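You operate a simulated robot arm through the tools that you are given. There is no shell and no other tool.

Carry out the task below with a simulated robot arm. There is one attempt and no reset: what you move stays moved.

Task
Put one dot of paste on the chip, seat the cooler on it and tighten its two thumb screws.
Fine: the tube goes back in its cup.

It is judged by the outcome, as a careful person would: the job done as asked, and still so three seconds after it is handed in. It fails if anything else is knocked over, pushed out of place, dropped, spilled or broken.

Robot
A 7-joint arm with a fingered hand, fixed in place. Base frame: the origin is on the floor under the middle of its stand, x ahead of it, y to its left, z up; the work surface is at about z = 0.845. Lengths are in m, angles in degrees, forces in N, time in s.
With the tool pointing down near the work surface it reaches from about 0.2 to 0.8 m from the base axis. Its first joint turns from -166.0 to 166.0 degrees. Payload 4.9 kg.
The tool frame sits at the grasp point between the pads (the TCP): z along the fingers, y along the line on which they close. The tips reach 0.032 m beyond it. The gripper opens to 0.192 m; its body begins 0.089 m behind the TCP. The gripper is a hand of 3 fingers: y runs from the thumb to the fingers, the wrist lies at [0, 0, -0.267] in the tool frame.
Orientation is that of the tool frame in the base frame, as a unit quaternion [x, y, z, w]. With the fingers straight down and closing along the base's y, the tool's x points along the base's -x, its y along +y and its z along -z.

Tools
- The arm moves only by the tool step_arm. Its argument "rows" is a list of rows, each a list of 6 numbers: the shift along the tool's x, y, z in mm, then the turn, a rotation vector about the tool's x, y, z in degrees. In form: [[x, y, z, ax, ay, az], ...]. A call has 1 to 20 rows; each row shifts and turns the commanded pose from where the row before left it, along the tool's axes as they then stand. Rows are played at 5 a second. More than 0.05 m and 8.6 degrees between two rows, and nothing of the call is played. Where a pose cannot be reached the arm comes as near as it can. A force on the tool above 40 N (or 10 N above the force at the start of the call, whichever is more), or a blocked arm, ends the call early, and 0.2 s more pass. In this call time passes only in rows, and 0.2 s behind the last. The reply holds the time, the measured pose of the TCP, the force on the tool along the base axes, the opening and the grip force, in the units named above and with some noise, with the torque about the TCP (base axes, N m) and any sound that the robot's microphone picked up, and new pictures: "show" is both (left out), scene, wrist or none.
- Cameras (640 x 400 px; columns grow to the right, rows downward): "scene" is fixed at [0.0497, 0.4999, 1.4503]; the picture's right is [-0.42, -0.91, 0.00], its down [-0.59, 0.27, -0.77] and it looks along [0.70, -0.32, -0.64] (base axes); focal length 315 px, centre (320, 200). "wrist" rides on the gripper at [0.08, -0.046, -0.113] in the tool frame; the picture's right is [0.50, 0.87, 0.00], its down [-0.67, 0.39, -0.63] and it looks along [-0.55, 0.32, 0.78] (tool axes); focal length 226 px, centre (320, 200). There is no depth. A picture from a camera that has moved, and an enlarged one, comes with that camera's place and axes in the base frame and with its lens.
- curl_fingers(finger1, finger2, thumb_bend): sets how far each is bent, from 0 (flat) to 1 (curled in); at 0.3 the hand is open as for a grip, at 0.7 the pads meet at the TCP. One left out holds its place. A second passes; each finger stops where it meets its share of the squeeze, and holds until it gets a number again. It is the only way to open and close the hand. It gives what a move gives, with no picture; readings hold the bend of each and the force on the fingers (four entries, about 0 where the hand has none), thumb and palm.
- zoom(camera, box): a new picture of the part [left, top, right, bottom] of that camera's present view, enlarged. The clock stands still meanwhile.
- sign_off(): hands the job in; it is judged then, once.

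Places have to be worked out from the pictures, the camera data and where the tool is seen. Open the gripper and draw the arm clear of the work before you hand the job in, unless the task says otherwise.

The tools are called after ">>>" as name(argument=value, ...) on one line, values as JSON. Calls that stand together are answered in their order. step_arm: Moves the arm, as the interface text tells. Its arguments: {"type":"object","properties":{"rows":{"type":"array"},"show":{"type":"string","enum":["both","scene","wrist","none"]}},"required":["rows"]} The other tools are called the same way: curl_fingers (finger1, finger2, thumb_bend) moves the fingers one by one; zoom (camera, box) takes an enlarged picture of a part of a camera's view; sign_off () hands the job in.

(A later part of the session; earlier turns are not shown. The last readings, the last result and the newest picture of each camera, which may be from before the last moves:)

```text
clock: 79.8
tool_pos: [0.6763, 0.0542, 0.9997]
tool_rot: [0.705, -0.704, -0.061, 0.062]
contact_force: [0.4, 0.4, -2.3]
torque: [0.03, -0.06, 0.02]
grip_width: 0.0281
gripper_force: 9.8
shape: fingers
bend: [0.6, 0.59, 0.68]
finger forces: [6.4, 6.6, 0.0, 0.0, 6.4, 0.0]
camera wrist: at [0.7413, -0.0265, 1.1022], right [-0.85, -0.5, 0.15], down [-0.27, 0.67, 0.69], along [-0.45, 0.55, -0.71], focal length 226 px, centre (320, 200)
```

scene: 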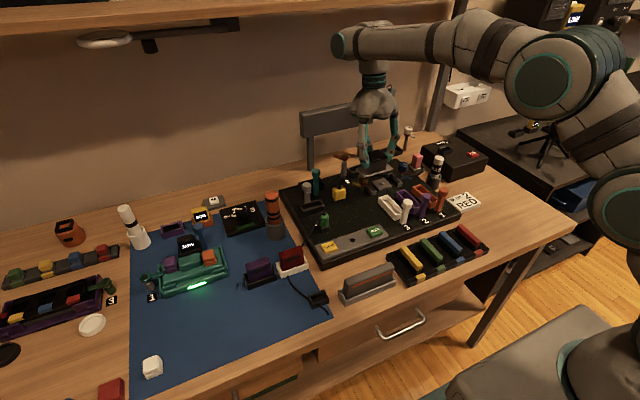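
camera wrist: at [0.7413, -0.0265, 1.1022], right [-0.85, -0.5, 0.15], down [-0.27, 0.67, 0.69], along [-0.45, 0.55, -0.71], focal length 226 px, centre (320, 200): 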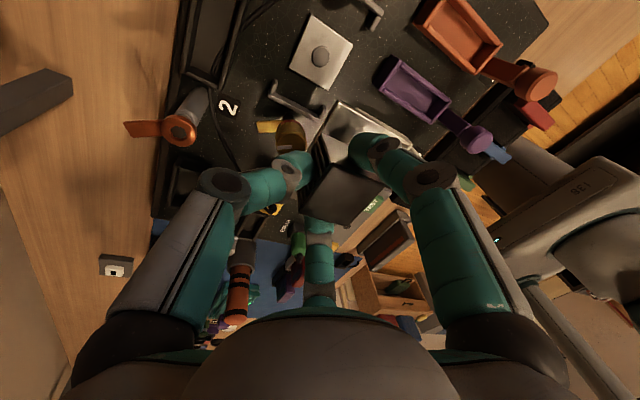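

I now move laterally to place the cooler above the chip (TCP ≈ (0.700, −0.002)).

>>> step_arm(rows=[[10, -4, -0.7, 0, 0, 0], [16, -6.8, -1.2, 0, 0, 0], [16, -6.8, -1.2, 0, 0, 0], [14, -6, -1.1, 0, 0, 0], [0, 0, 0, 0, 0, 0]])

>>> zoom(camera="wrist", box=[240, 40, 420, 220])

>>> zoom(camera="scene", box=[330, 120, 430, 210])

```text
clock: 81.0
tool_pos: [0.7067, 0.0226, 1.0025]
tool_rot: [-0.702, 0.706, 0.063, -0.063]
contact_force: [0.2, 0.7, -3.0]
torque: [-0.02, -0.07, 0.06]
grip_width: 0.0281
gripper_force: 10.0
shape: fingers
bend: [0.6, 0.59, 0.68]
finger forces: [6.3, 6.7, 0.0, 0.1, 6.7, 0.0]
out of reach, approached as far as the arm can: row 3, 4
camera wrist: at [0.7716, -0.0577, 1.1046], right [-0.86, -0.49, 0.15], down [-0.27, 0.67, 0.69], along [-0.44, 0.55, -0.71], focal length 226 px, centre (320, 200)
```

scene: 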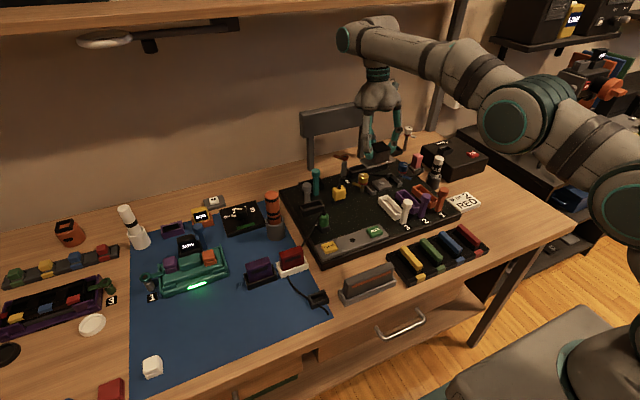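
wrist: 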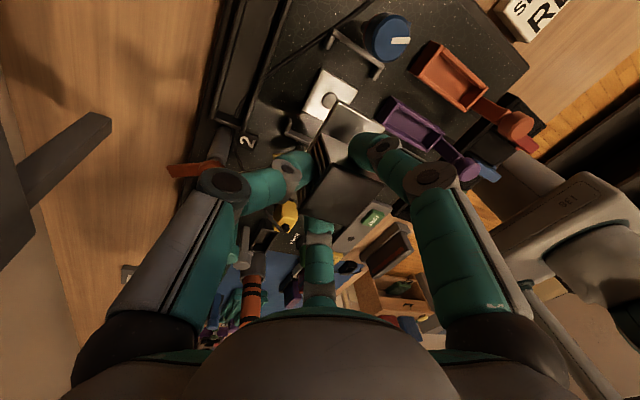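

```text
2.22 times, centred on (330, 130) of wrist
camera zoom: at [0.7716, -0.0577, 1.1046], right [-0.86, -0.49, 0.15], down [-0.27, 0.67, 0.69], along [-0.44, 0.55, -0.71], focal length 502 px, centre (298, 356)
```

zoom: 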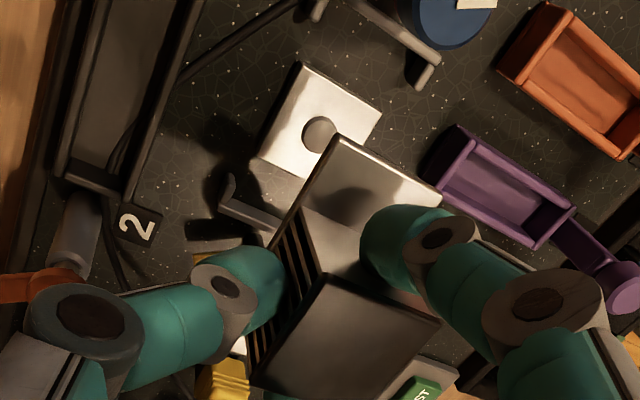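

```text
4.44 times, centred on (380, 165) of scene
camera zoom: at [0.0497, 0.4999, 1.4503], right [-0.42, -0.91, 0.0], down [-0.59, 0.27, -0.77], along [0.7, -0.32, -0.64], focal length 1399 px, centre (53, 356)
```

zoom: 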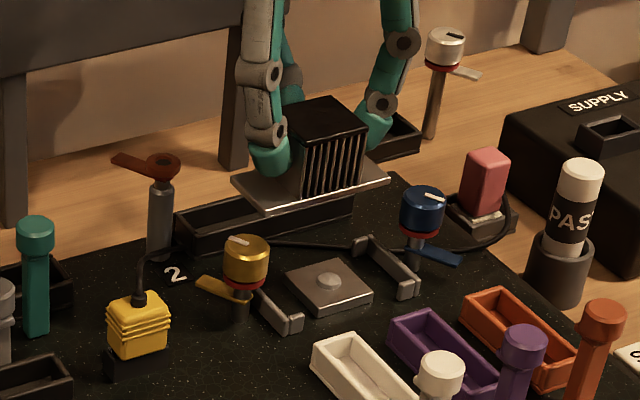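

Motion stopped again at (0.707, 0.023); this looks like the last-joint yaw limit (about 88° relative to the arm plane) rather than distance. The cooler is presently aligned to ~0°, so I turn ~3° back (still within the bracket play) and see where the arm settles.

>>> step_arm(rows=[[0, 0, 0, 0, -0.26, 1.5], [0, 0, 0, 0, -0.26, 1.5], [0, 0, 0, 0, 0, 0], [0, 0, 0, 0, 0, 0]])

```text
clock: 82.0
tool_pos: [0.7076, 0.0229, 1.0027]
tool_rot: [-0.685, 0.723, 0.062, -0.059]
contact_force: [-0.6, 0.2, -2.0]
torque: [-0.02, -0.09, -0.01]
grip_width: 0.0281
gripper_force: 9.9
shape: fingers
bend: [0.6, 0.59, 0.68]
finger forces: [6.4, 6.6, 0.1, 0.1, 6.7, 0.1]
camera wrist: at [0.7679, -0.0608, 1.1052], right [-0.88, -0.45, 0.15], down [-0.24, 0.69, 0.69], along [-0.42, 0.57, -0.71], focal length 226 px, centre (320, 200)
```

scene: 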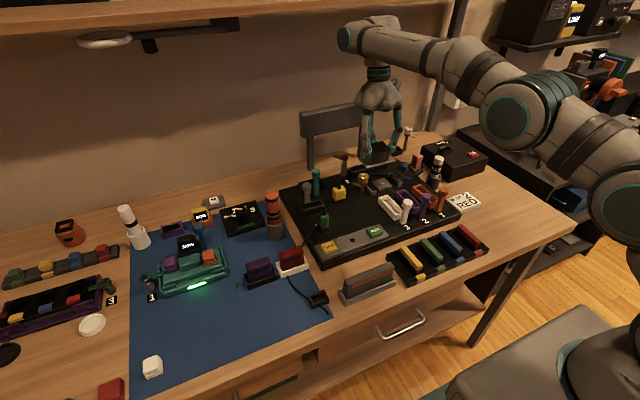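
wrist: 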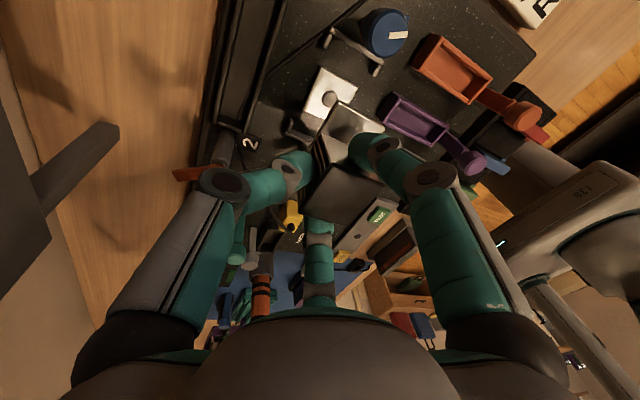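

The yaw is now 87° and the pose is held. I move to TCP ≈ (0.6955, 0.000) to bring the plate over the chip.

>>> step_arm(rows=[[6, 2.6, 0.5, 0, 0, 0], [9, 4, 0.7, 0, 0, 0], [8.6, 4, 0.7, 0, 0, 0], [0, 0, 0, 0, 0, 0]])

>>> zoom(camera="wrist", box=[240, 40, 420, 220])

>>> zoom(camera="scene", box=[345, 125, 425, 205])

```text
clock: 83.0
tool_pos: [0.6952, 0.0002, 1.0032]
tool_rot: [-0.685, 0.723, 0.063, -0.061]
contact_force: [-0.4, -0.4, -2.8]
torque: [-0.02, 0.0, -0.01]
grip_width: 0.028
gripper_force: 10.1
shape: fingers
bend: [0.6, 0.59, 0.68]
finger forces: [6.4, 6.7, 0.0, 0.0, 6.5, 0.1]
camera wrist: at [0.756, -0.0841, 1.1047], right [-0.88, -0.45, 0.15], down [-0.24, 0.69, 0.69], along [-0.42, 0.57, -0.71], focal length 226 px, centre (320, 200)
```

scene: 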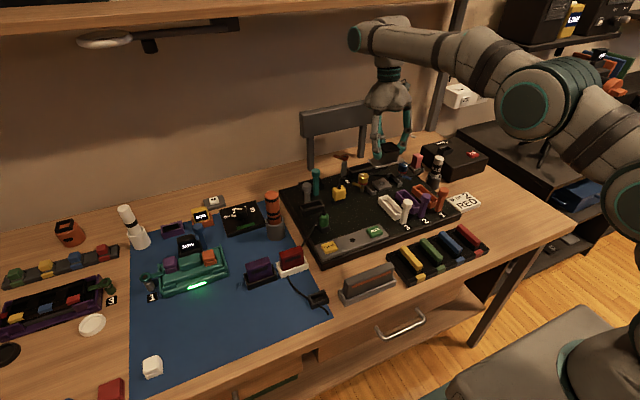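
wrist: 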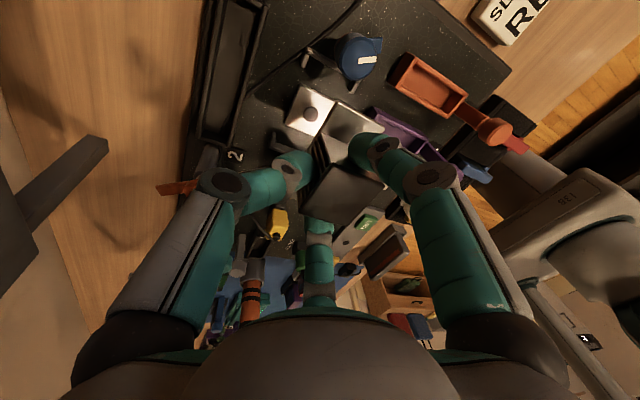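

```text
2.22 times, centred on (330, 130) of wrist
camera zoom: at [0.756, -0.0841, 1.1047], right [-0.88, -0.45, 0.15], down [-0.24, 0.69, 0.69], along [-0.42, 0.57, -0.71], focal length 502 px, centre (298, 356)
```

zoom: 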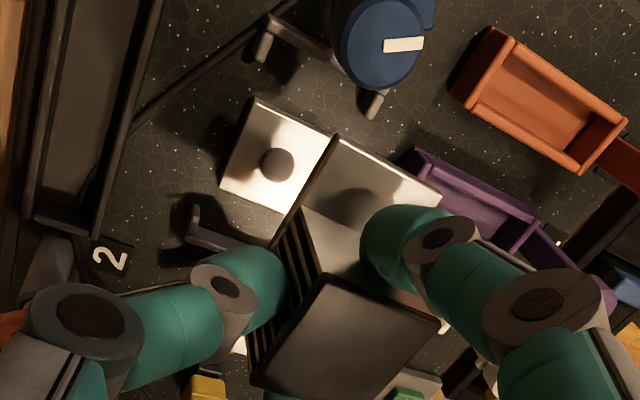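

```text
5.00 times, centred on (385, 165) of scene
camera zoom: at [0.0497, 0.4999, 1.4503], right [-0.42, -0.91, 0.0], down [-0.59, 0.27, -0.77], along [0.7, -0.32, -0.64], focal length 1574 px, centre (-5, 375)
```

zoom: 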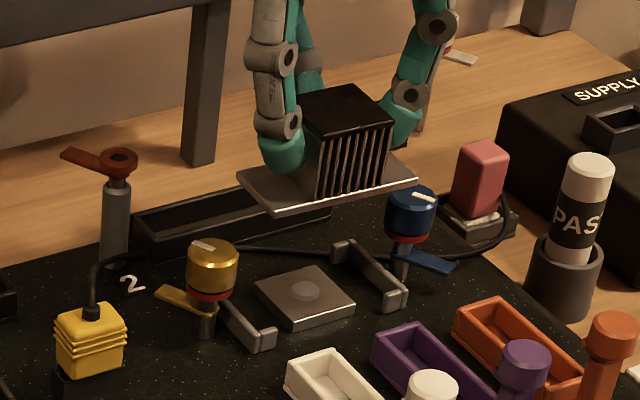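

I need to verify whether the cooler is really level; I zoom tighter on it in the scene view.

>>> zoom(camera="scene", box=[365, 135, 415, 175])

```text
10.00 times, centred on (390, 155) of scene
camera zoom: at [0.0497, 0.4999, 1.4503], right [-0.42, -0.91, 0.0], down [-0.59, 0.27, -0.77], along [0.7, -0.32, -0.64], focal length 3148 px, centre (-380, 650)
```

zoom: 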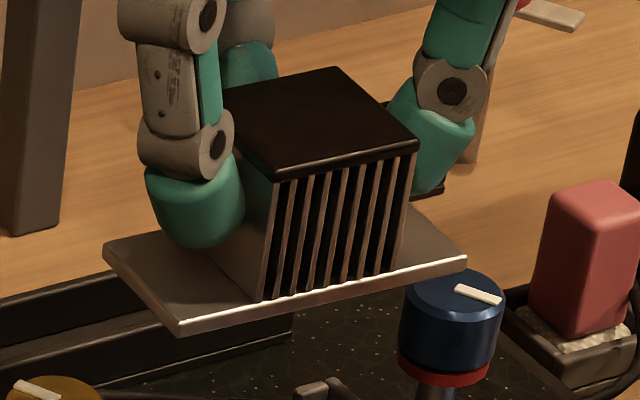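

Combining both cameras, the plate is level within ~2°, centred at about (0.6765, 0.000), its top 53 mm below TCP; the chip centre is (0.6825, −0.003). I shift (+6, −3) mm and descend 45 mm, then re-check.

>>> step_arm(rows=[[2.7, -6.0, -1.1, 0, 0, 0], [0, -2.6, 14.8, 0, 0, 0], [0, -2.6, 14.8, 0, 0, 0], [0, -1.7, 9.85, 0, 0, 0], [0, -0.9, 4.9, 0, 0, 0], [0, 0, 0, 0, 0, 0]])

>>> zoom(camera="wrist", box=[240, 40, 420, 220])

>>> zoom(camera="scene", box=[350, 145, 410, 195])

```text
clock: 84.4
tool_pos: [0.7008, -0.0025, 0.9578]
tool_rot: [-0.685, 0.723, 0.063, -0.06]
contact_force: [-1.2, -1.0, -2.4]
torque: [-0.03, -0.04, 0.01]
grip_width: 0.0282
gripper_force: 9.6
shape: fingers
bend: [0.6, 0.59, 0.68]
finger forces: [6.5, 6.6, 0.0, 0.1, 6.7, 0.0]
camera wrist: at [0.7617, -0.0866, 1.0605], right [-0.88, -0.45, 0.15], down [-0.24, 0.69, 0.69], along [-0.42, 0.57, -0.71], focal length 226 px, centre (320, 200)
```

scene: 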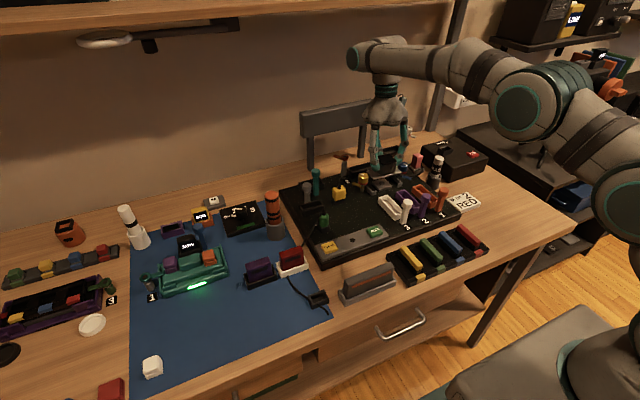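
wrist: 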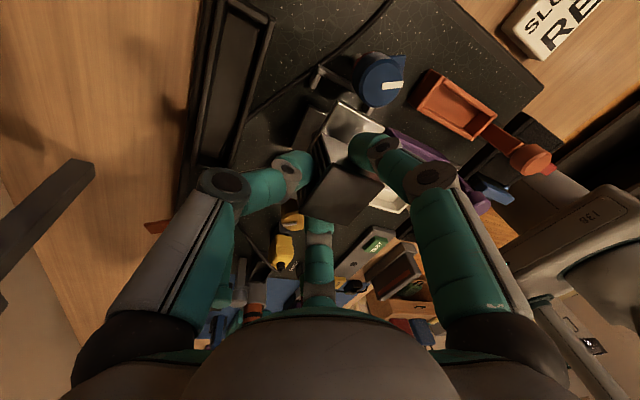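

```text
2.22 times, centred on (330, 130) of wrist
camera zoom: at [0.7617, -0.0866, 1.0605], right [-0.88, -0.45, 0.15], down [-0.24, 0.69, 0.69], along [-0.42, 0.57, -0.71], focal length 502 px, centre (298, 356)
```

zoom: 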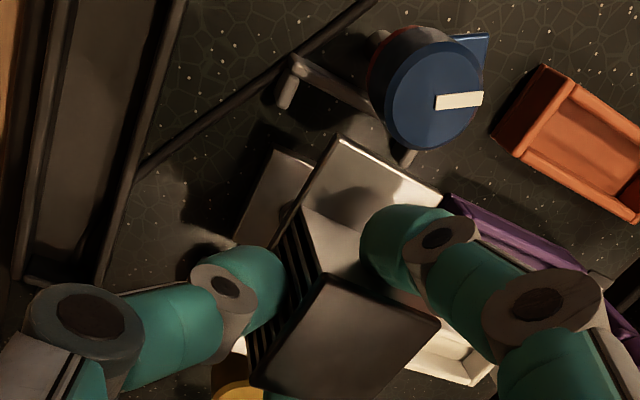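

```text
8.00 times, centred on (380, 170) of scene
camera zoom: at [0.0497, 0.4999, 1.4503], right [-0.42, -0.91, 0.0], down [-0.59, 0.27, -0.77], along [0.7, -0.32, -0.64], focal length 2518 px, centre (-160, 440)
```

zoom: 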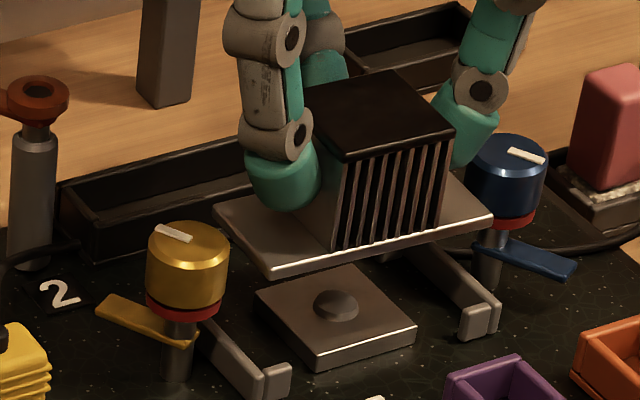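

By the wrist view the plate is within ~2 mm of the chip centre; the scene suggests ~2–3 mm more +x. I shift (+2, +1) mm and descend another 25 mm, then look.

>>> step_arm(rows=[[-1.1, -1.9, -0.3, 0, 0, 0], [0, -1.7, 9.85, 0, 0, 0], [0, -1.7, 9.85, 0, 0, 0], [0, -0.9, 4.9, 0, 0, 0], [0, 0, 0, 0, 0, 0]])

>>> zoom(camera="wrist", box=[250, 60, 400, 210])

>>> zoom(camera="scene", box=[355, 155, 405, 195])

```text
clock: 85.6
tool_pos: [0.7025, -0.0028, 0.9341]
tool_rot: [-0.685, 0.723, 0.063, -0.06]
contact_force: [-0.1, 0.2, -2.5]
torque: [-0.02, -0.05, -0.01]
grip_width: 0.0281
gripper_force: 9.4
shape: fingers
bend: [0.6, 0.59, 0.68]
finger forces: [6.5, 6.5, 0.0, 0.0, 6.5, 0.0]
camera wrist: at [0.7638, -0.0859, 1.0357], right [-0.88, -0.45, 0.15], down [-0.24, 0.69, 0.69], along [-0.42, 0.57, -0.71], focal length 226 px, centre (320, 200)
```

scene: 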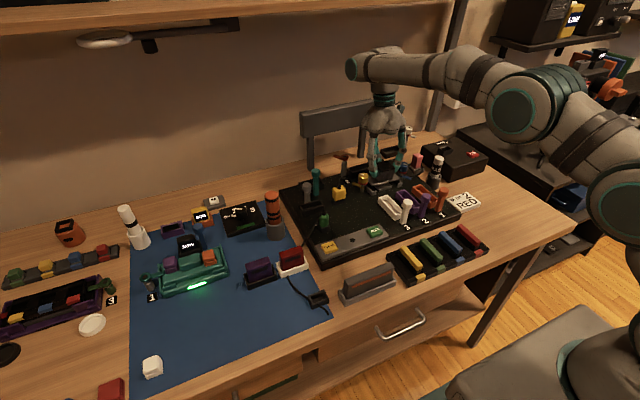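
wrist: 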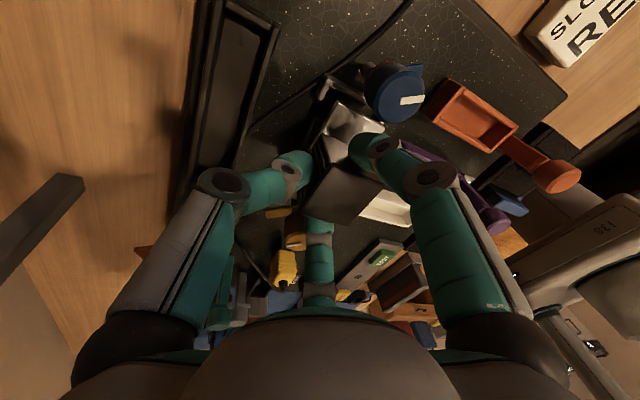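

```text
2.67 times, centred on (325, 135) of wrist
camera zoom: at [0.7638, -0.0859, 1.0357], right [-0.88, -0.45, 0.15], down [-0.24, 0.69, 0.69], along [-0.42, 0.57, -0.71], focal length 603 px, centre (307, 373)
```

zoom: 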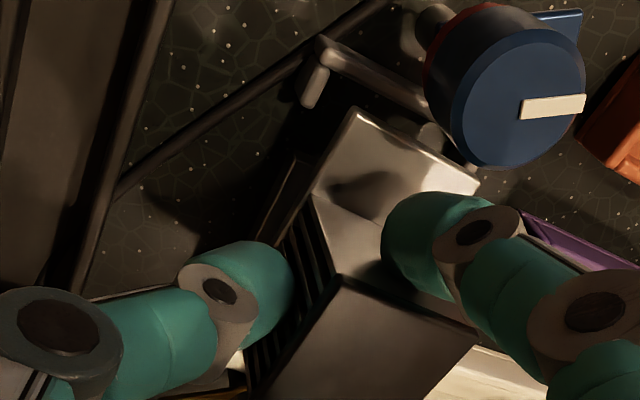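

```text
10.00 times, centred on (380, 175) of scene
camera zoom: at [0.0497, 0.4999, 1.4503], right [-0.42, -0.91, 0.0], down [-0.59, 0.27, -0.77], along [0.7, -0.32, -0.64], focal length 3148 px, centre (-280, 450)
```

zoom: 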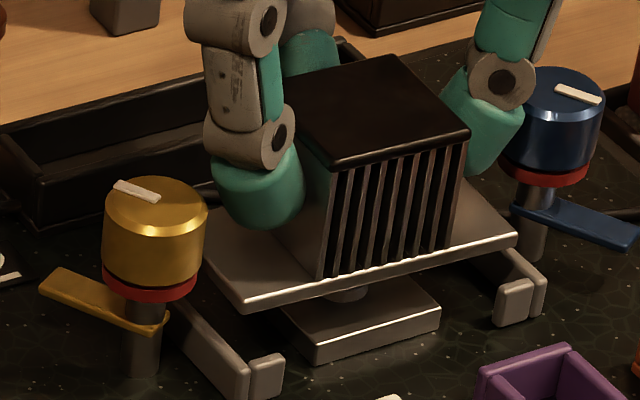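

The plate hovers ~18 mm over the chip, centred between the bracket tabs, but about −3° rotated. I try to regain ~1.2° of yaw, as far as the joint allows.

>>> step_arm(rows=[[0, 0, 0, 0, 0.21, -1.18], [0, 0, 0, 0, 0, 0]], show="none")

>>> zoom(camera="wrist", box=[280, 70, 380, 150])

>>> zoom(camera="scene", box=[360, 163, 400, 193])

```text
clock: 86.2
tool_pos: [0.7099, -0.0015, 0.9343]
tool_rot: [-0.687, 0.722, 0.063, -0.06]
contact_force: [0.1, 0.3, -2.7]
torque: [-0.01, -0.05, -0.02]
grip_width: 0.028
gripper_force: 10.0
shape: fingers
bend: [0.6, 0.59, 0.68]
finger forces: [6.4, 6.6, 0.0, 0.0, 6.4, 0.0]
out of reach, approached as far as the arm can: row 1
```

```text
5.00 times, centred on (330, 110) of wrist
camera zoom: at [0.7708, -0.0845, 1.0364], right [-0.88, -0.46, 0.15], down [-0.24, 0.68, 0.69], along [-0.42, 0.57, -0.71], focal length 1130 px, centre (270, 650)
```

zoom: 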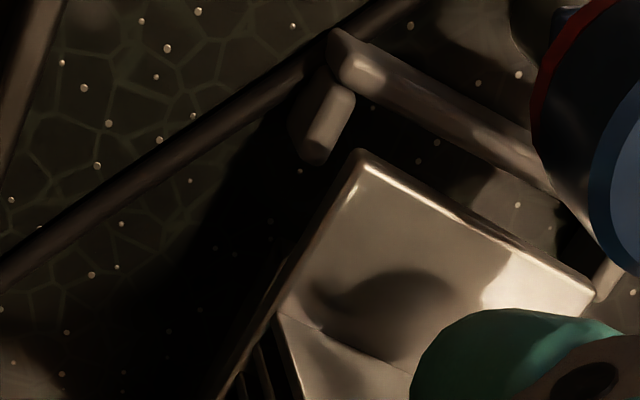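

```text
13.33 times, centred on (380, 178) of scene
camera zoom: at [0.0497, 0.4999, 1.4503], right [-0.42, -0.91, 0.0], down [-0.59, 0.27, -0.77], along [0.7, -0.32, -0.64], focal length 4197 px, centre (-480, 493)
```

zoom: 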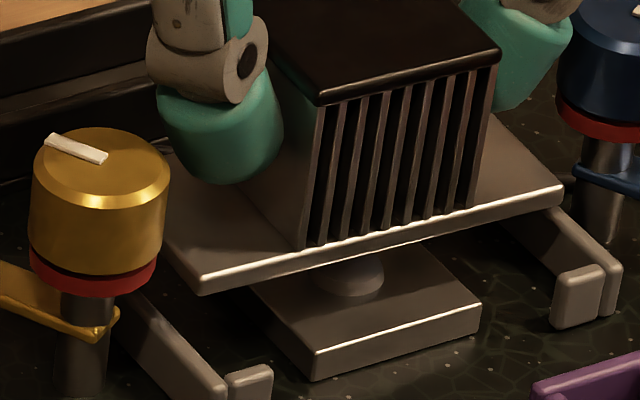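

The joint limit is right here (x drifted to 0.710), but comparing edge slopes in the scene image the plate is only ~1° off the chip, which is fine. I step back to TCP ≈ (0.702, −0.0045) and check again.

>>> step_arm(rows=[[1.4, 3.0, 0.5, 0, -0.05, 0.3], [2.0, 4.6, 0.8, 0, 0, 0], [0, 0, 0, 0, 0, 0]], show="none")

>>> zoom(camera="wrist", box=[280, 70, 380, 150])

>>> zoom(camera="scene", box=[360, 163, 400, 193])

```text
clock: 87.0
tool_pos: [0.7005, -0.0041, 0.9335]
tool_rot: [-0.689, 0.72, 0.062, -0.06]
contact_force: [-0.8, 0.4, -2.1]
torque: [-0.01, -0.04, 0.04]
grip_width: 0.0282
gripper_force: 9.9
shape: fingers
bend: [0.6, 0.59, 0.68]
finger forces: [6.5, 6.6, 0.0, 0.1, 6.5, 0.0]
out of reach, approached as far as the arm can: row 1
```

```text
5.00 times, centred on (330, 110) of wrist
camera zoom: at [0.7631, -0.086, 1.0361], right [-0.87, -0.46, 0.15], down [-0.24, 0.68, 0.69], along [-0.42, 0.56, -0.71], focal length 1130 px, centre (270, 650)
```

zoom: 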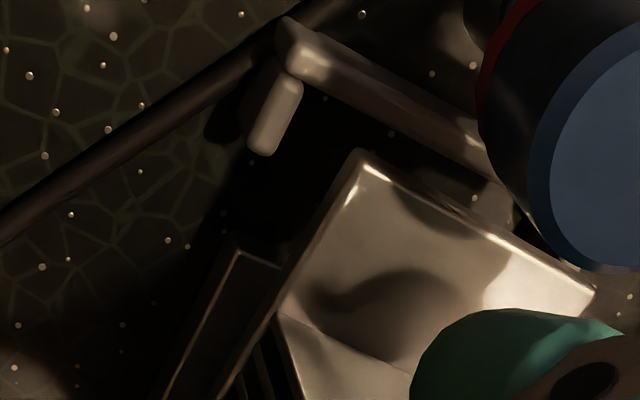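

```text
13.33 times, centred on (380, 178) of scene
camera zoom: at [0.0497, 0.4999, 1.4503], right [-0.42, -0.91, 0.0], down [-0.59, 0.27, -0.77], along [0.7, -0.32, -0.64], focal length 4197 px, centre (-480, 493)
```

zoom: 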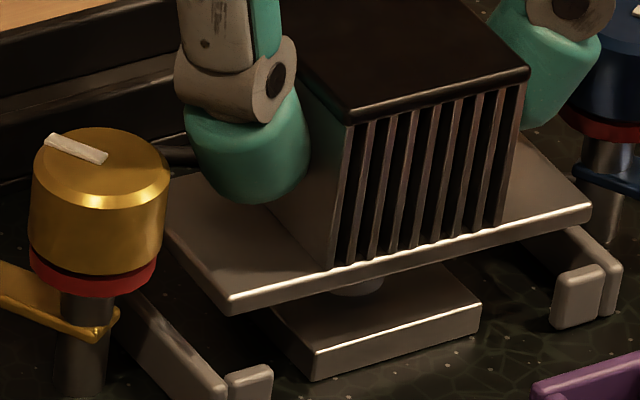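

Now the plate is aligned with the chip within ~2 mm and between the bracket tabs. I descend 11 mm, then creep down.

>>> step_arm(rows=[[0, -0.7, 3.94, 0, 0, 0], [0, -0.7, 3.94, 0, 0, 0], [0, -0.5, 2.95, 0, 0, 0], [0, 0, 0, 0, 0, 0]], show="none")

>>> zoom(camera="wrist", box=[280, 70, 380, 150])

>>> zoom(camera="scene", box=[360, 163, 400, 193])

```text
clock: 88.0
tool_pos: [0.7011, -0.0041, 0.9228]
tool_rot: [-0.688, 0.72, 0.062, -0.061]
contact_force: [0.0, -0.4, -2.9]
torque: [-0.02, -0.03, 0.01]
grip_width: 0.028
gripper_force: 9.6
shape: fingers
bend: [0.6, 0.59, 0.68]
finger forces: [6.4, 6.6, 0.0, 0.1, 6.5, 0.0]
```

```text
5.00 times, centred on (330, 110) of wrist
camera zoom: at [0.7633, -0.0858, 1.0245], right [-0.87, -0.46, 0.15], down [-0.24, 0.68, 0.69], along [-0.42, 0.56, -0.71], focal length 1130 px, centre (270, 650)
```

zoom: 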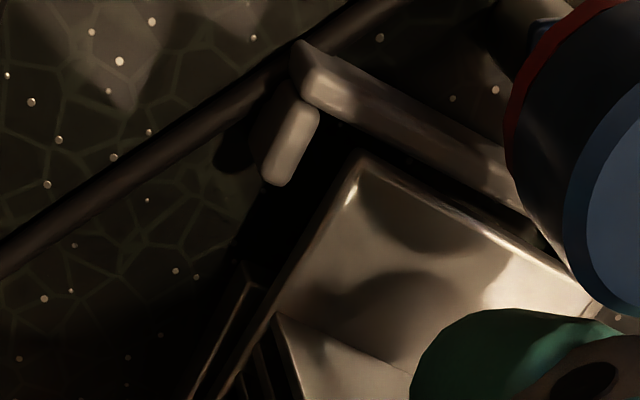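

```text
13.33 times, centred on (380, 178) of scene
camera zoom: at [0.0497, 0.4999, 1.4503], right [-0.42, -0.91, 0.0], down [-0.59, 0.27, -0.77], along [0.7, -0.32, -0.64], focal length 4197 px, centre (-480, 493)
```

zoom: 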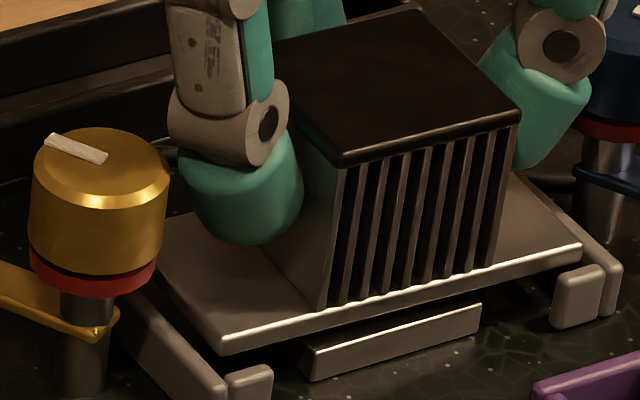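

The remaining gap is ~6–7 mm and the plate looks inside the tabs. I creep down in small steps watching the force.

>>> step_arm(rows=[[0, -0.26, 1.48, 0, 0, 0], [0, -0.26, 1.48, 0, 0, 0], [0, -0.26, 1.48, 0, 0, 0], [0, 0, 0, 0, 0, 0]], show="none")

>>> zoom(camera="scene", box=[360, 163, 400, 193])

>>> zoom(camera="wrist", box=[280, 70, 380, 150])

```text
clock: 89.0
tool_pos: [0.7022, -0.0034, 0.9176]
tool_rot: [-0.688, 0.72, 0.062, -0.062]
contact_force: [-0.5, 0.0, -2.4]
torque: [0.02, -0.07, 0.03]
grip_width: 0.0282
gripper_force: 9.2
shape: fingers
bend: [0.6, 0.59, 0.68]
finger forces: [6.4, 6.7, 0.1, 0.1, 6.5, 0.0]
```

```text
13.33 times, centred on (380, 178) of scene
camera zoom: at [0.0497, 0.4999, 1.4503], right [-0.42, -0.91, 0.0], down [-0.59, 0.27, -0.77], along [0.7, -0.32, -0.64], focal length 4197 px, centre (-480, 493)
```

zoom: 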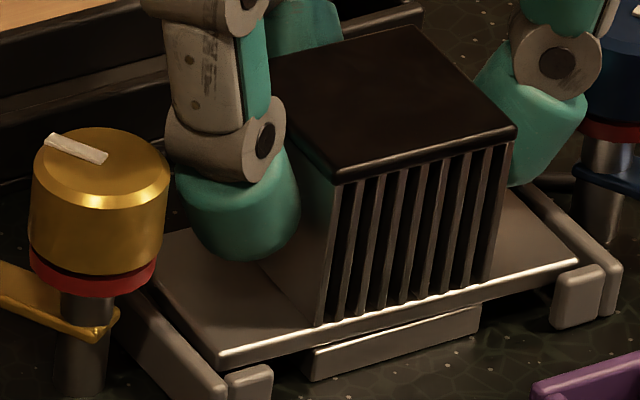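

```text
5.00 times, centred on (330, 110) of wrist
camera zoom: at [0.7636, -0.0859, 1.0198], right [-0.87, -0.46, 0.15], down [-0.24, 0.68, 0.69], along [-0.42, 0.56, -0.71], focal length 1130 px, centre (270, 650)
```

zoom: 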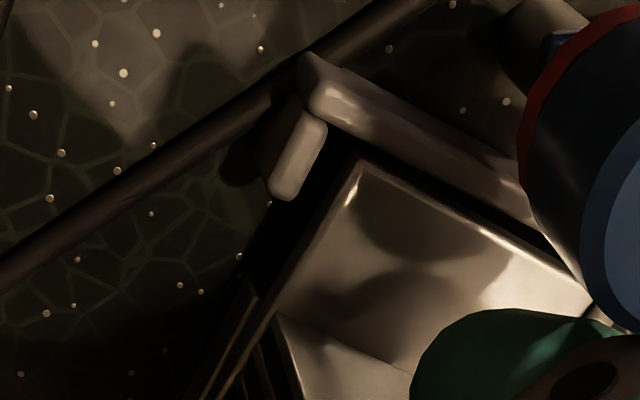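

Very close now, no contact yet. I continue in 1 mm steps.

>>> step_arm(rows=[[0, -0.17, 0.98, 0, 0, 0], [0, -0.17, 0.98, 0, 0, 0], [0, 0, 0, 0, 0, 0]], show="none")

>>> zoom(camera="scene", box=[360, 163, 400, 193])

```text
clock: 89.8
tool_pos: [0.7017, -0.0038, 0.9165]
tool_rot: [-0.689, 0.72, 0.061, -0.061]
contact_force: [-0.4, 0.4, 2.6]
torque: [0.06, 0.07, 0.0]
grip_width: 0.0281
gripper_force: 10.1
shape: fingers
bend: [0.6, 0.59, 0.69]
finger forces: [6.9, 7.2, 0.0, 0.0, 6.8, 0.0]
```

```text
13.33 times, centred on (380, 178) of scene
camera zoom: at [0.0497, 0.4999, 1.4503], right [-0.42, -0.91, 0.0], down [-0.59, 0.27, -0.77], along [0.7, -0.32, -0.64], focal length 4197 px, centre (-480, 493)
```

zoom: 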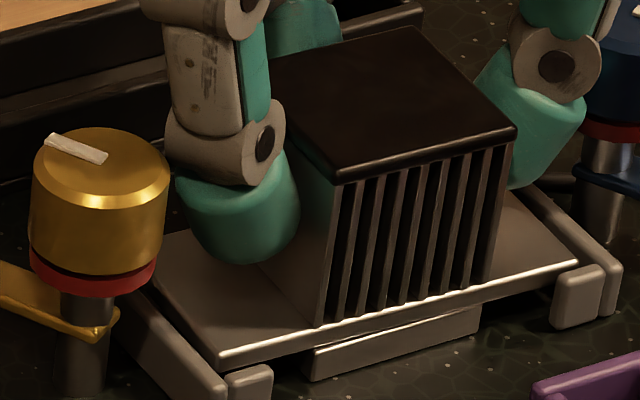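

Contact force came on with the torque pointing at the chip area: the plate rests on the chip. I release with a small opening of all digits.

>>> curl_fingers(finger1=0.57, finger2=0.555, thumb_bend=0.64)

>>> zoom(camera="scene", box=[360, 163, 400, 193])

>>> zoom(camera="wrist", box=[270, 70, 390, 210])

```text
clock: 90.8
tool_pos: [0.7015, -0.0038, 0.9156]
tool_rot: [-0.689, 0.719, 0.062, -0.06]
contact_force: [-0.2, 1.2, 0.6]
torque: [0.05, 0.01, -0.07]
grip_width: 0.0417
gripper_force: 0.5
shape: fingers
bend: [0.57, 0.55, 0.64]
finger forces: [1.2, 0.3, 0.1, 0.0, 0.0, 0.1]
```

```text
13.33 times, centred on (380, 178) of scene
camera zoom: at [0.0497, 0.4999, 1.4503], right [-0.42, -0.91, 0.0], down [-0.59, 0.27, -0.77], along [0.7, -0.32, -0.64], focal length 4197 px, centre (-480, 493)
```

zoom: 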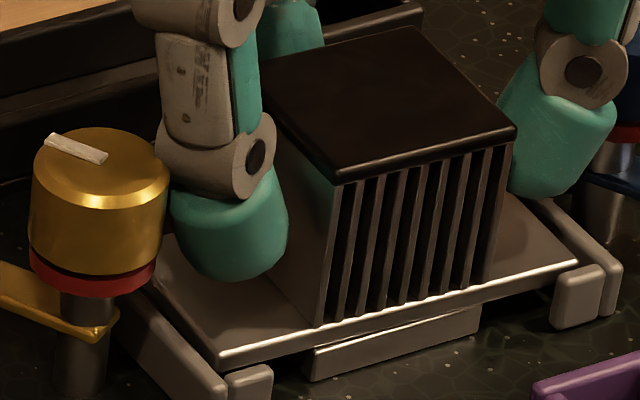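

```text
2.86 times, centred on (330, 140) of wrist
camera zoom: at [0.7635, -0.086, 1.0181], right [-0.87, -0.46, 0.15], down [-0.24, 0.68, 0.69], along [-0.42, 0.56, -0.71], focal length 646 px, centre (291, 371)
```

zoom: 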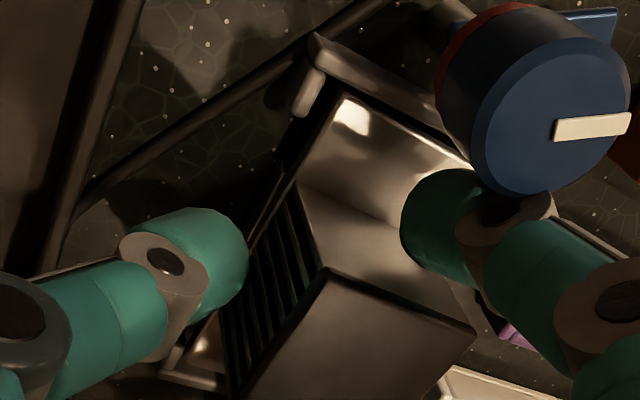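

Finger 1 reads ~1.2 N, likely brushing the blue screw head. I close the two fingers slightly, then rise straight up.

>>> curl_fingers(finger1=0.577, finger2=0.563)

```text
clock: 91.8
tool_pos: [0.702, -0.0035, 0.9151]
tool_rot: [-0.688, 0.72, 0.062, -0.062]
contact_force: [0.2, 1.5, 0.0]
torque: [0.01, 0.03, -0.06]
grip_width: 0.0411
gripper_force: 0.3
shape: fingers
bend: [0.57, 0.56, 0.64]
finger forces: [0.4, 0.0, 0.0, 0.0, 0.0, 0.0]
```

Still a slight 0.4 N brush from the −y side; I shift 1 mm toward +y and rise straight up.

>>> step_arm(rows=[[-1.0, 0, 0, 0, 0, 0], [0, 0.87, -4.9, 0, 0, 0], [0, 1.74, -9.85, 0, 0, 0], [0, 2.6, -14.8, 0, 0, 0], [0, 3.5, -19.7, 0, 0, 0], [0, 5.2, -29.5, 0, 0, 0], [0, 5.2, -29.5, 0, 0, 0], [0, 0, 0, 0, 0, 0]])

>>> zoom(camera="scene", box=[350, 150, 410, 195])

>>> zoom(camera="wrist", box=[240, 20, 420, 200])

```text
clock: 93.6
tool_pos: [0.7019, -0.0007, 1.0271]
tool_rot: [-0.691, 0.718, 0.062, -0.061]
contact_force: [1.5, 0.3, -1.2]
torque: [0.03, 0.03, -0.01]
grip_width: 0.0409
gripper_force: 0.1
shape: fingers
bend: [0.57, 0.56, 0.64]
finger forces: [0.0, 0.1, 0.1, 0.0, 0.0, 0.0]
camera wrist: at [0.7637, -0.085, 1.1287], right [-0.87, -0.47, 0.15], down [-0.25, 0.68, 0.69], along [-0.42, 0.56, -0.71], focal length 226 px, centre (320, 200)
```

scene: 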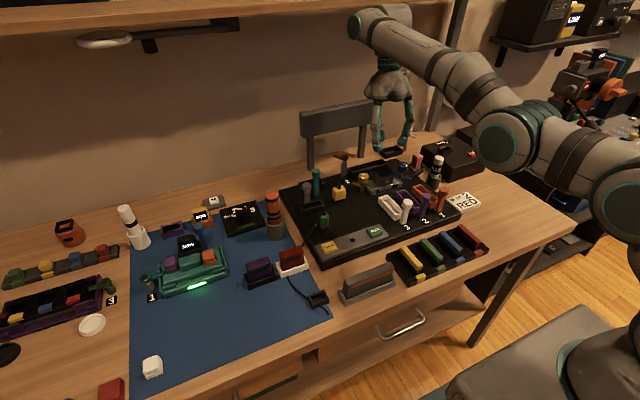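
wrist: 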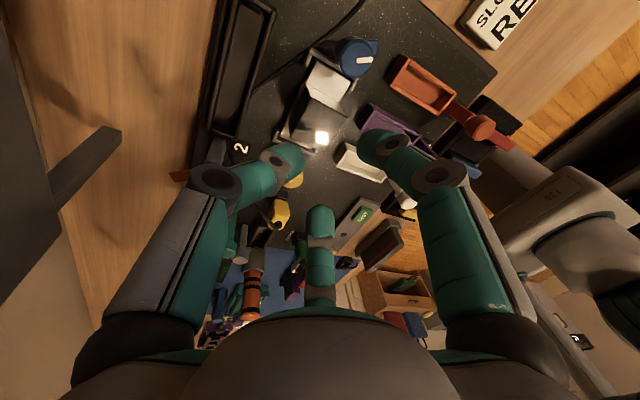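

```text
8.89 times, centred on (380, 172) of scene
camera zoom: at [0.0497, 0.4999, 1.4503], right [-0.42, -0.91, 0.0], down [-0.59, 0.27, -0.77], along [0.7, -0.32, -0.64], focal length 2798 px, centre (-213, 444)
```

zoom: 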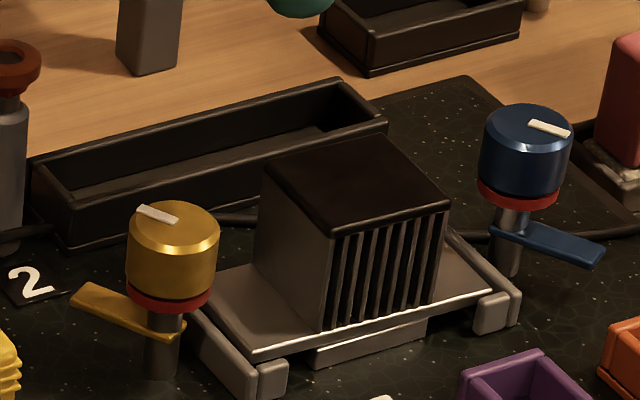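

```text
2.22 times, centred on (330, 110) of wrist
camera zoom: at [0.7637, -0.085, 1.1287], right [-0.87, -0.47, 0.15], down [-0.25, 0.68, 0.69], along [-0.42, 0.56, -0.71], focal length 502 px, centre (298, 400)
```

zoom: 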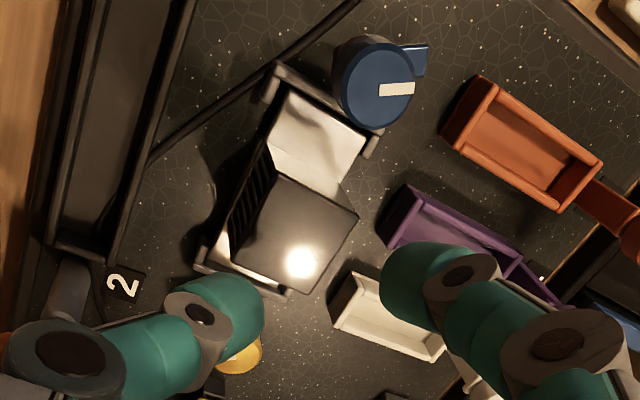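

The cooler sits squarely between both brackets on the chip. Next the thumb screws: their tabs point away from the plate (yellow ≈+41°, blue ≈−129°), so tightening should be clockwise ~130–140°. I level the hand, turn to yaw 60° and go above the yellow screw (≈(0.684, 0.067)).

>>> step_arm(rows=[[0, 0, 0, 5, 0, 0], [0, 0, 0, 5.1, 0, 0], [0, 0, 0, 0, 0, 7], [0, 0, 0, 0, 0, 7], [0, 0, 0, 0, 0, 7], [0, 0, 0, 0, 0, 6.6], [0, 0, 0, 0, 0, 0]])

>>> curl_fingers(finger1=0.57, finger2=0.57, thumb_bend=0.57)

```text
clock: 95.2
tool_pos: [0.7017, -0.0025, 1.0266]
tool_rot: [-0.501, 0.865, 0.0, 0.0]
contact_force: [-0.5, 0.2, -0.3]
torque: [-0.03, -0.02, 0.0]
grip_width: 0.0407
gripper_force: 0.1
shape: fingers
bend: [0.57, 0.56, 0.64]
finger forces: [0.1, 0.0, 0.0, 0.0, 0.0, 0.0]
camera wrist: at [0.7023, -0.0952, 1.1377], right [-1.0, 0.0, 0.0], down [0.0, 0.78, 0.63], along [0.0, 0.63, -0.78], focal length 226 px, centre (320, 200)
```

scene: 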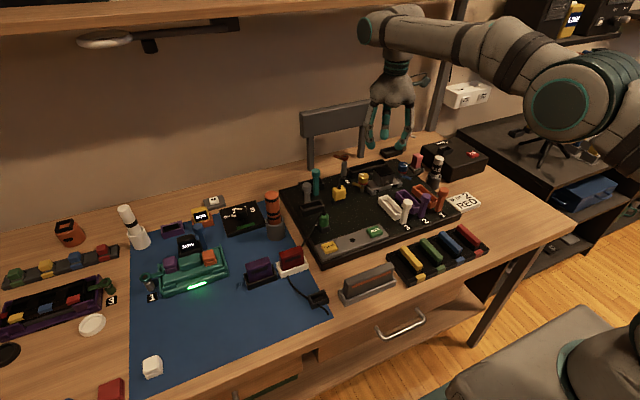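
wrist: 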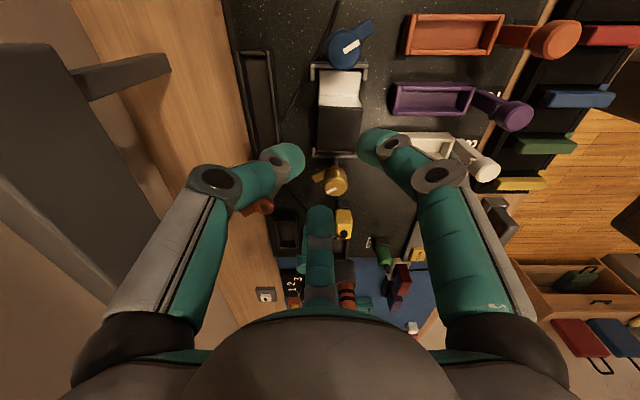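

```text
clock: 96.2
tool_pos: [0.7021, -0.0024, 1.0255]
tool_rot: [-0.501, 0.865, 0.0, 0.0]
contact_force: [-0.6, -0.8, 0.1]
torque: [0.04, 0.0, 0.01]
grip_width: 0.0581
gripper_force: 0.0
shape: fingers
bend: [0.56, 0.56, 0.56]
finger forces: [0.1, 0.1, 0.0, 0.0, 0.1, 0.0]
```

This view is aligned with the base axes; I zoom to measure both screws and the seating of the cooler.

>>> zoom(camera="wrist", box=[270, 0, 410, 110])

>>> zoom(camera="wrist", box=[270, 100, 410, 210])

```text
3.64 times, centred on (340, 55) of wrist
camera zoom: at [0.7024, -0.0952, 1.1377], right [-1.0, 0.0, 0.0], down [0.0, 0.78, 0.63], along [0.0, 0.63, -0.78], focal length 822 px, centre (247, 727)
```

zoom: 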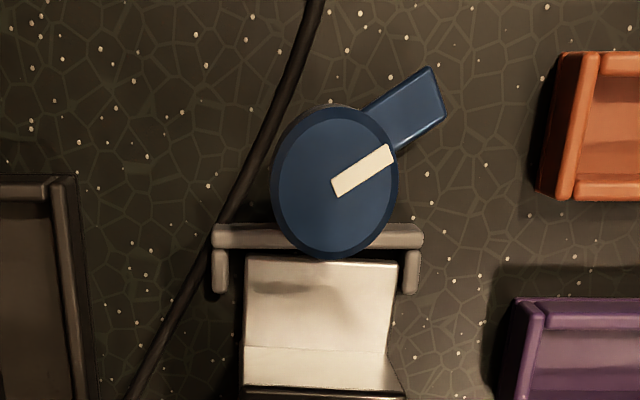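

```text
3.64 times, centred on (340, 155) of wrist
camera zoom: at [0.7024, -0.0952, 1.1377], right [-1.0, 0.0, 0.0], down [0.0, 0.78, 0.63], along [0.0, 0.63, -0.78], focal length 822 px, centre (247, 364)
```

zoom: 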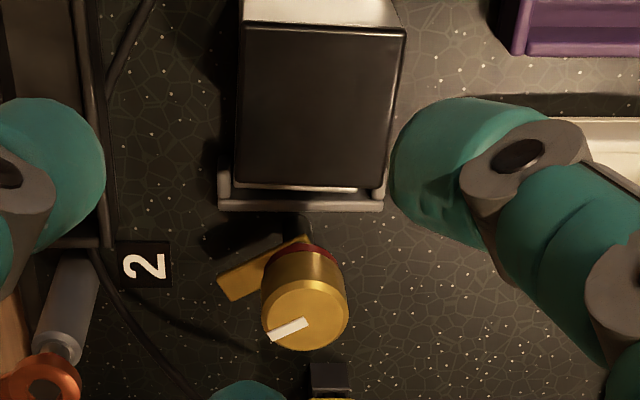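

The cooler is neatly inside both brackets. The yellow head is at about (0.683, 0.069). I move above it with yaw 60° (one finger toward +y, away from the cooler).

>>> step_arm(rows=[[-17.5, 17.4, 0, 0, 0, 0], [-17.5, 17.4, 0, 0, 0, 0], [-17.4, 17.4, 0, 0, 0, 0], [0, 0, 20, 0, 0, 0], [0, 0, 20, 0, 0, 0], [0, 0, 0, 0, 0, 0]])

>>> zoom(camera="wrist", box=[240, 80, 400, 240])

>>> zoom(camera="scene", box=[325, 120, 415, 200])

```text
clock: 97.6
tool_pos: [0.6827, 0.0684, 0.9853]
tool_rot: [-0.502, 0.865, -0.001, 0.001]
contact_force: [-0.3, -0.4, 0.1]
torque: [0.03, 0.02, 0.0]
grip_width: 0.0581
gripper_force: 0.0
shape: fingers
bend: [0.56, 0.56, 0.56]
finger forces: [0.1, 0.1, 0.1, 0.1, 0.0, 0.1]
camera wrist: at [0.6838, -0.0238, 1.0975], right [-1.0, 0.0, 0.0], down [0.0, 0.78, 0.63], along [0.0, 0.63, -0.78], focal length 226 px, centre (320, 200)
```

scene: 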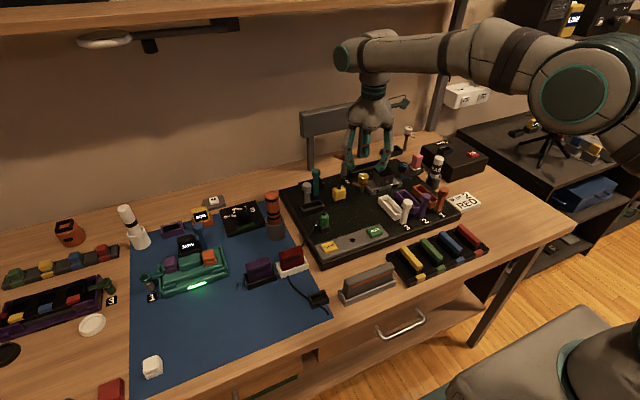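
wrist: 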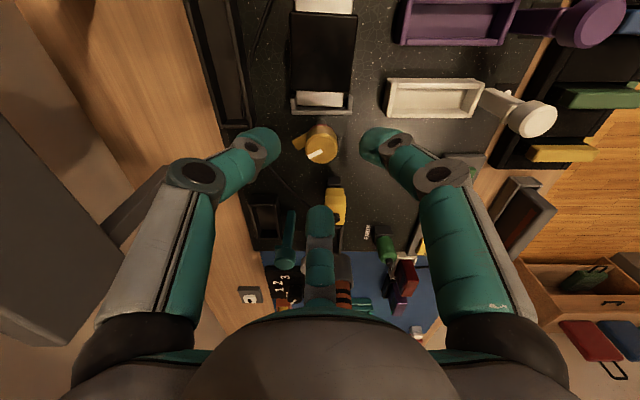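

```text
2.50 times, centred on (320, 160) of wrist
camera zoom: at [0.6838, -0.0238, 1.0975], right [-1.0, 0.0, 0.0], down [0.0, 0.78, 0.63], along [0.0, 0.63, -0.78], focal length 565 px, centre (320, 300)
```

zoom: 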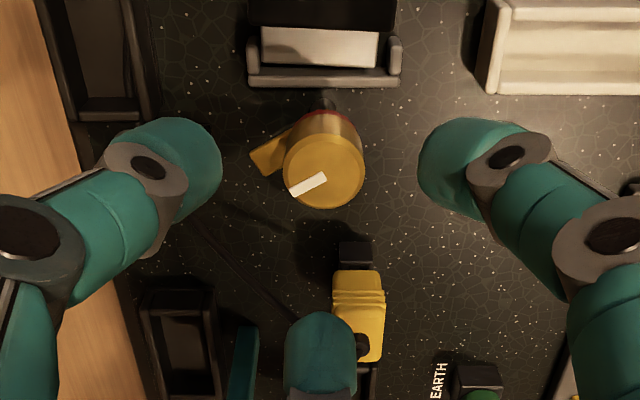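

```text
5.00 times, centred on (370, 160) of scene
camera zoom: at [0.0497, 0.4999, 1.4503], right [-0.42, -0.91, 0.0], down [-0.59, 0.27, -0.77], along [0.7, -0.32, -0.64], focal length 1574 px, centre (70, 400)
```

zoom: 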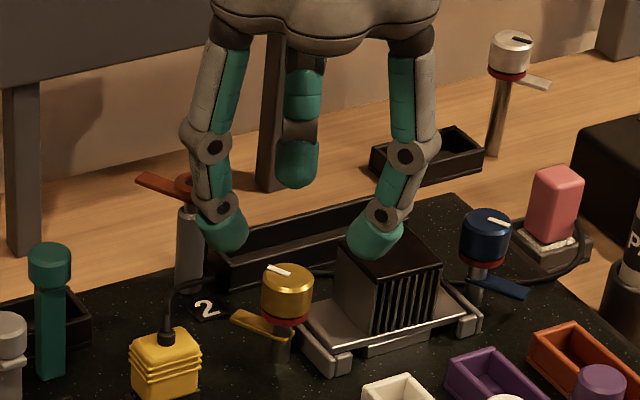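

Head axis relative to TCP is about (−1, +2) mm. I correct and descend to TCP z≈0.945 for another check.

>>> step_arm(rows=[[-1.2, 1.9, 0, 0, 0, 0], [0, 0, 15, 0, 0, 0], [0, 0, 15, 0, 0, 0], [0, 0, 10, 0, 0, 0], [0, 0, 0, 0, 0, 0]], show="none")

>>> zoom(camera="wrist", box=[240, 80, 400, 240])

>>> zoom(camera="scene", box=[335, 130, 405, 195])

```text
clock: 98.8
tool_pos: [0.6817, 0.0709, 0.9454]
tool_rot: [-0.501, 0.865, -0.001, 0.0]
contact_force: [0.3, -1.2, -0.9]
torque: [0.0, -0.01, -0.01]
grip_width: 0.0581
gripper_force: 0.0
shape: fingers
bend: [0.56, 0.56, 0.56]
finger forces: [0.0, 0.1, 0.1, 0.0, 0.0, 0.0]
```

```text
2.50 times, centred on (320, 160) of wrist
camera zoom: at [0.6823, -0.022, 1.0573], right [-1.0, 0.0, 0.0], down [0.0, 0.78, 0.63], along [0.0, 0.63, -0.78], focal length 565 px, centre (320, 300)
```

zoom: 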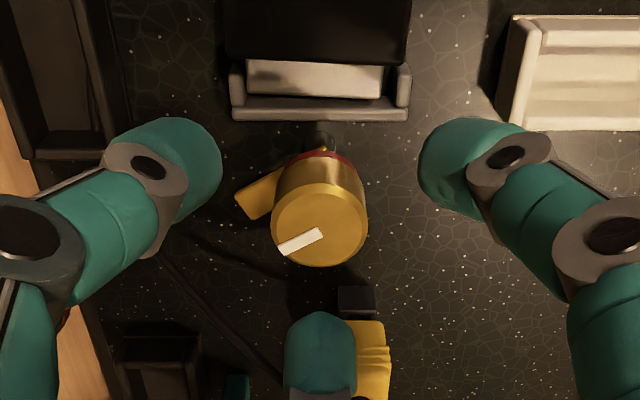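

```text
6.15 times, centred on (370, 162) of scene
camera zoom: at [0.0497, 0.4999, 1.4503], right [-0.42, -0.91, 0.0], down [-0.59, 0.27, -0.77], along [0.7, -0.32, -0.64], focal length 1937 px, centre (12, 431)
```

zoom: 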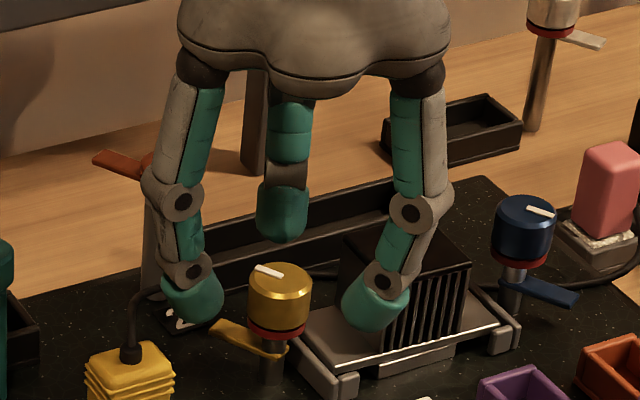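

The head is centred within 1 mm. I descend to TCP z≈0.927 and start closing around the head.

>>> step_arm(rows=[[0, 0, 8, 0, 0, 0], [0, 0, 6, 0, 0, 0], [0, 0, 4, 0, 0, 0], [0, 0, 0, 0, 0, 0]], show="none")

>>> curl_fingers(finger1=0.61, finger2=0.61, thumb_bend=0.61)

>>> zoom(camera="scene", box=[340, 145, 400, 195])

>>> zoom(camera="wrist", box=[260, 110, 380, 230])

```text
clock: 99.8
tool_pos: [0.6811, 0.0695, 0.9284]
tool_rot: [-0.501, 0.865, 0.0, 0.0]
contact_force: [0.3, -0.6, -0.8]
torque: [0.0, -0.02, 0.01]
grip_width: 0.0579
gripper_force: 0.0
shape: fingers
bend: [0.56, 0.56, 0.56]
finger forces: [0.0, 0.0, 0.1, 0.0, 0.1, 0.1]
```

```text
clock: 100.8
tool_pos: [0.6821, 0.0717, 0.9276]
tool_rot: [-0.502, 0.865, -0.001, 0.001]
contact_force: [0.5, -0.2, 0.0]
torque: [0.0, -0.02, 0.0]
grip_width: 0.0384
gripper_force: 0.1
shape: fingers
bend: [0.61, 0.61, 0.61]
finger forces: [0.0, 0.0, 0.0, 0.0, 0.0, 0.1]
```

```text
8.00 times, centred on (370, 170) of scene
camera zoom: at [0.0497, 0.4999, 1.4503], right [-0.42, -0.91, 0.0], down [-0.59, 0.27, -0.77], along [0.7, -0.32, -0.64], focal length 2518 px, centre (-80, 440)
```

zoom: 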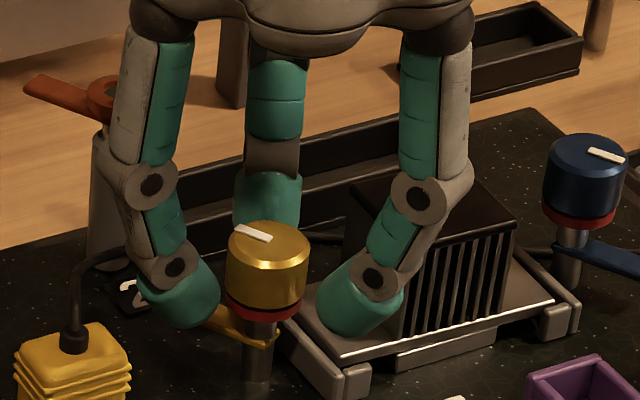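

```text
3.33 times, centred on (320, 170) of wrist
camera zoom: at [0.6824, -0.0219, 1.0393], right [-1.0, 0.0, 0.0], down [0.0, 0.78, 0.63], along [0.0, 0.63, -0.78], focal length 754 px, centre (320, 300)
```

zoom: 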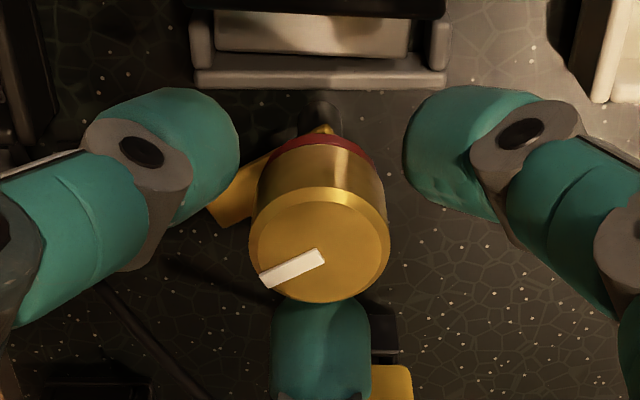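

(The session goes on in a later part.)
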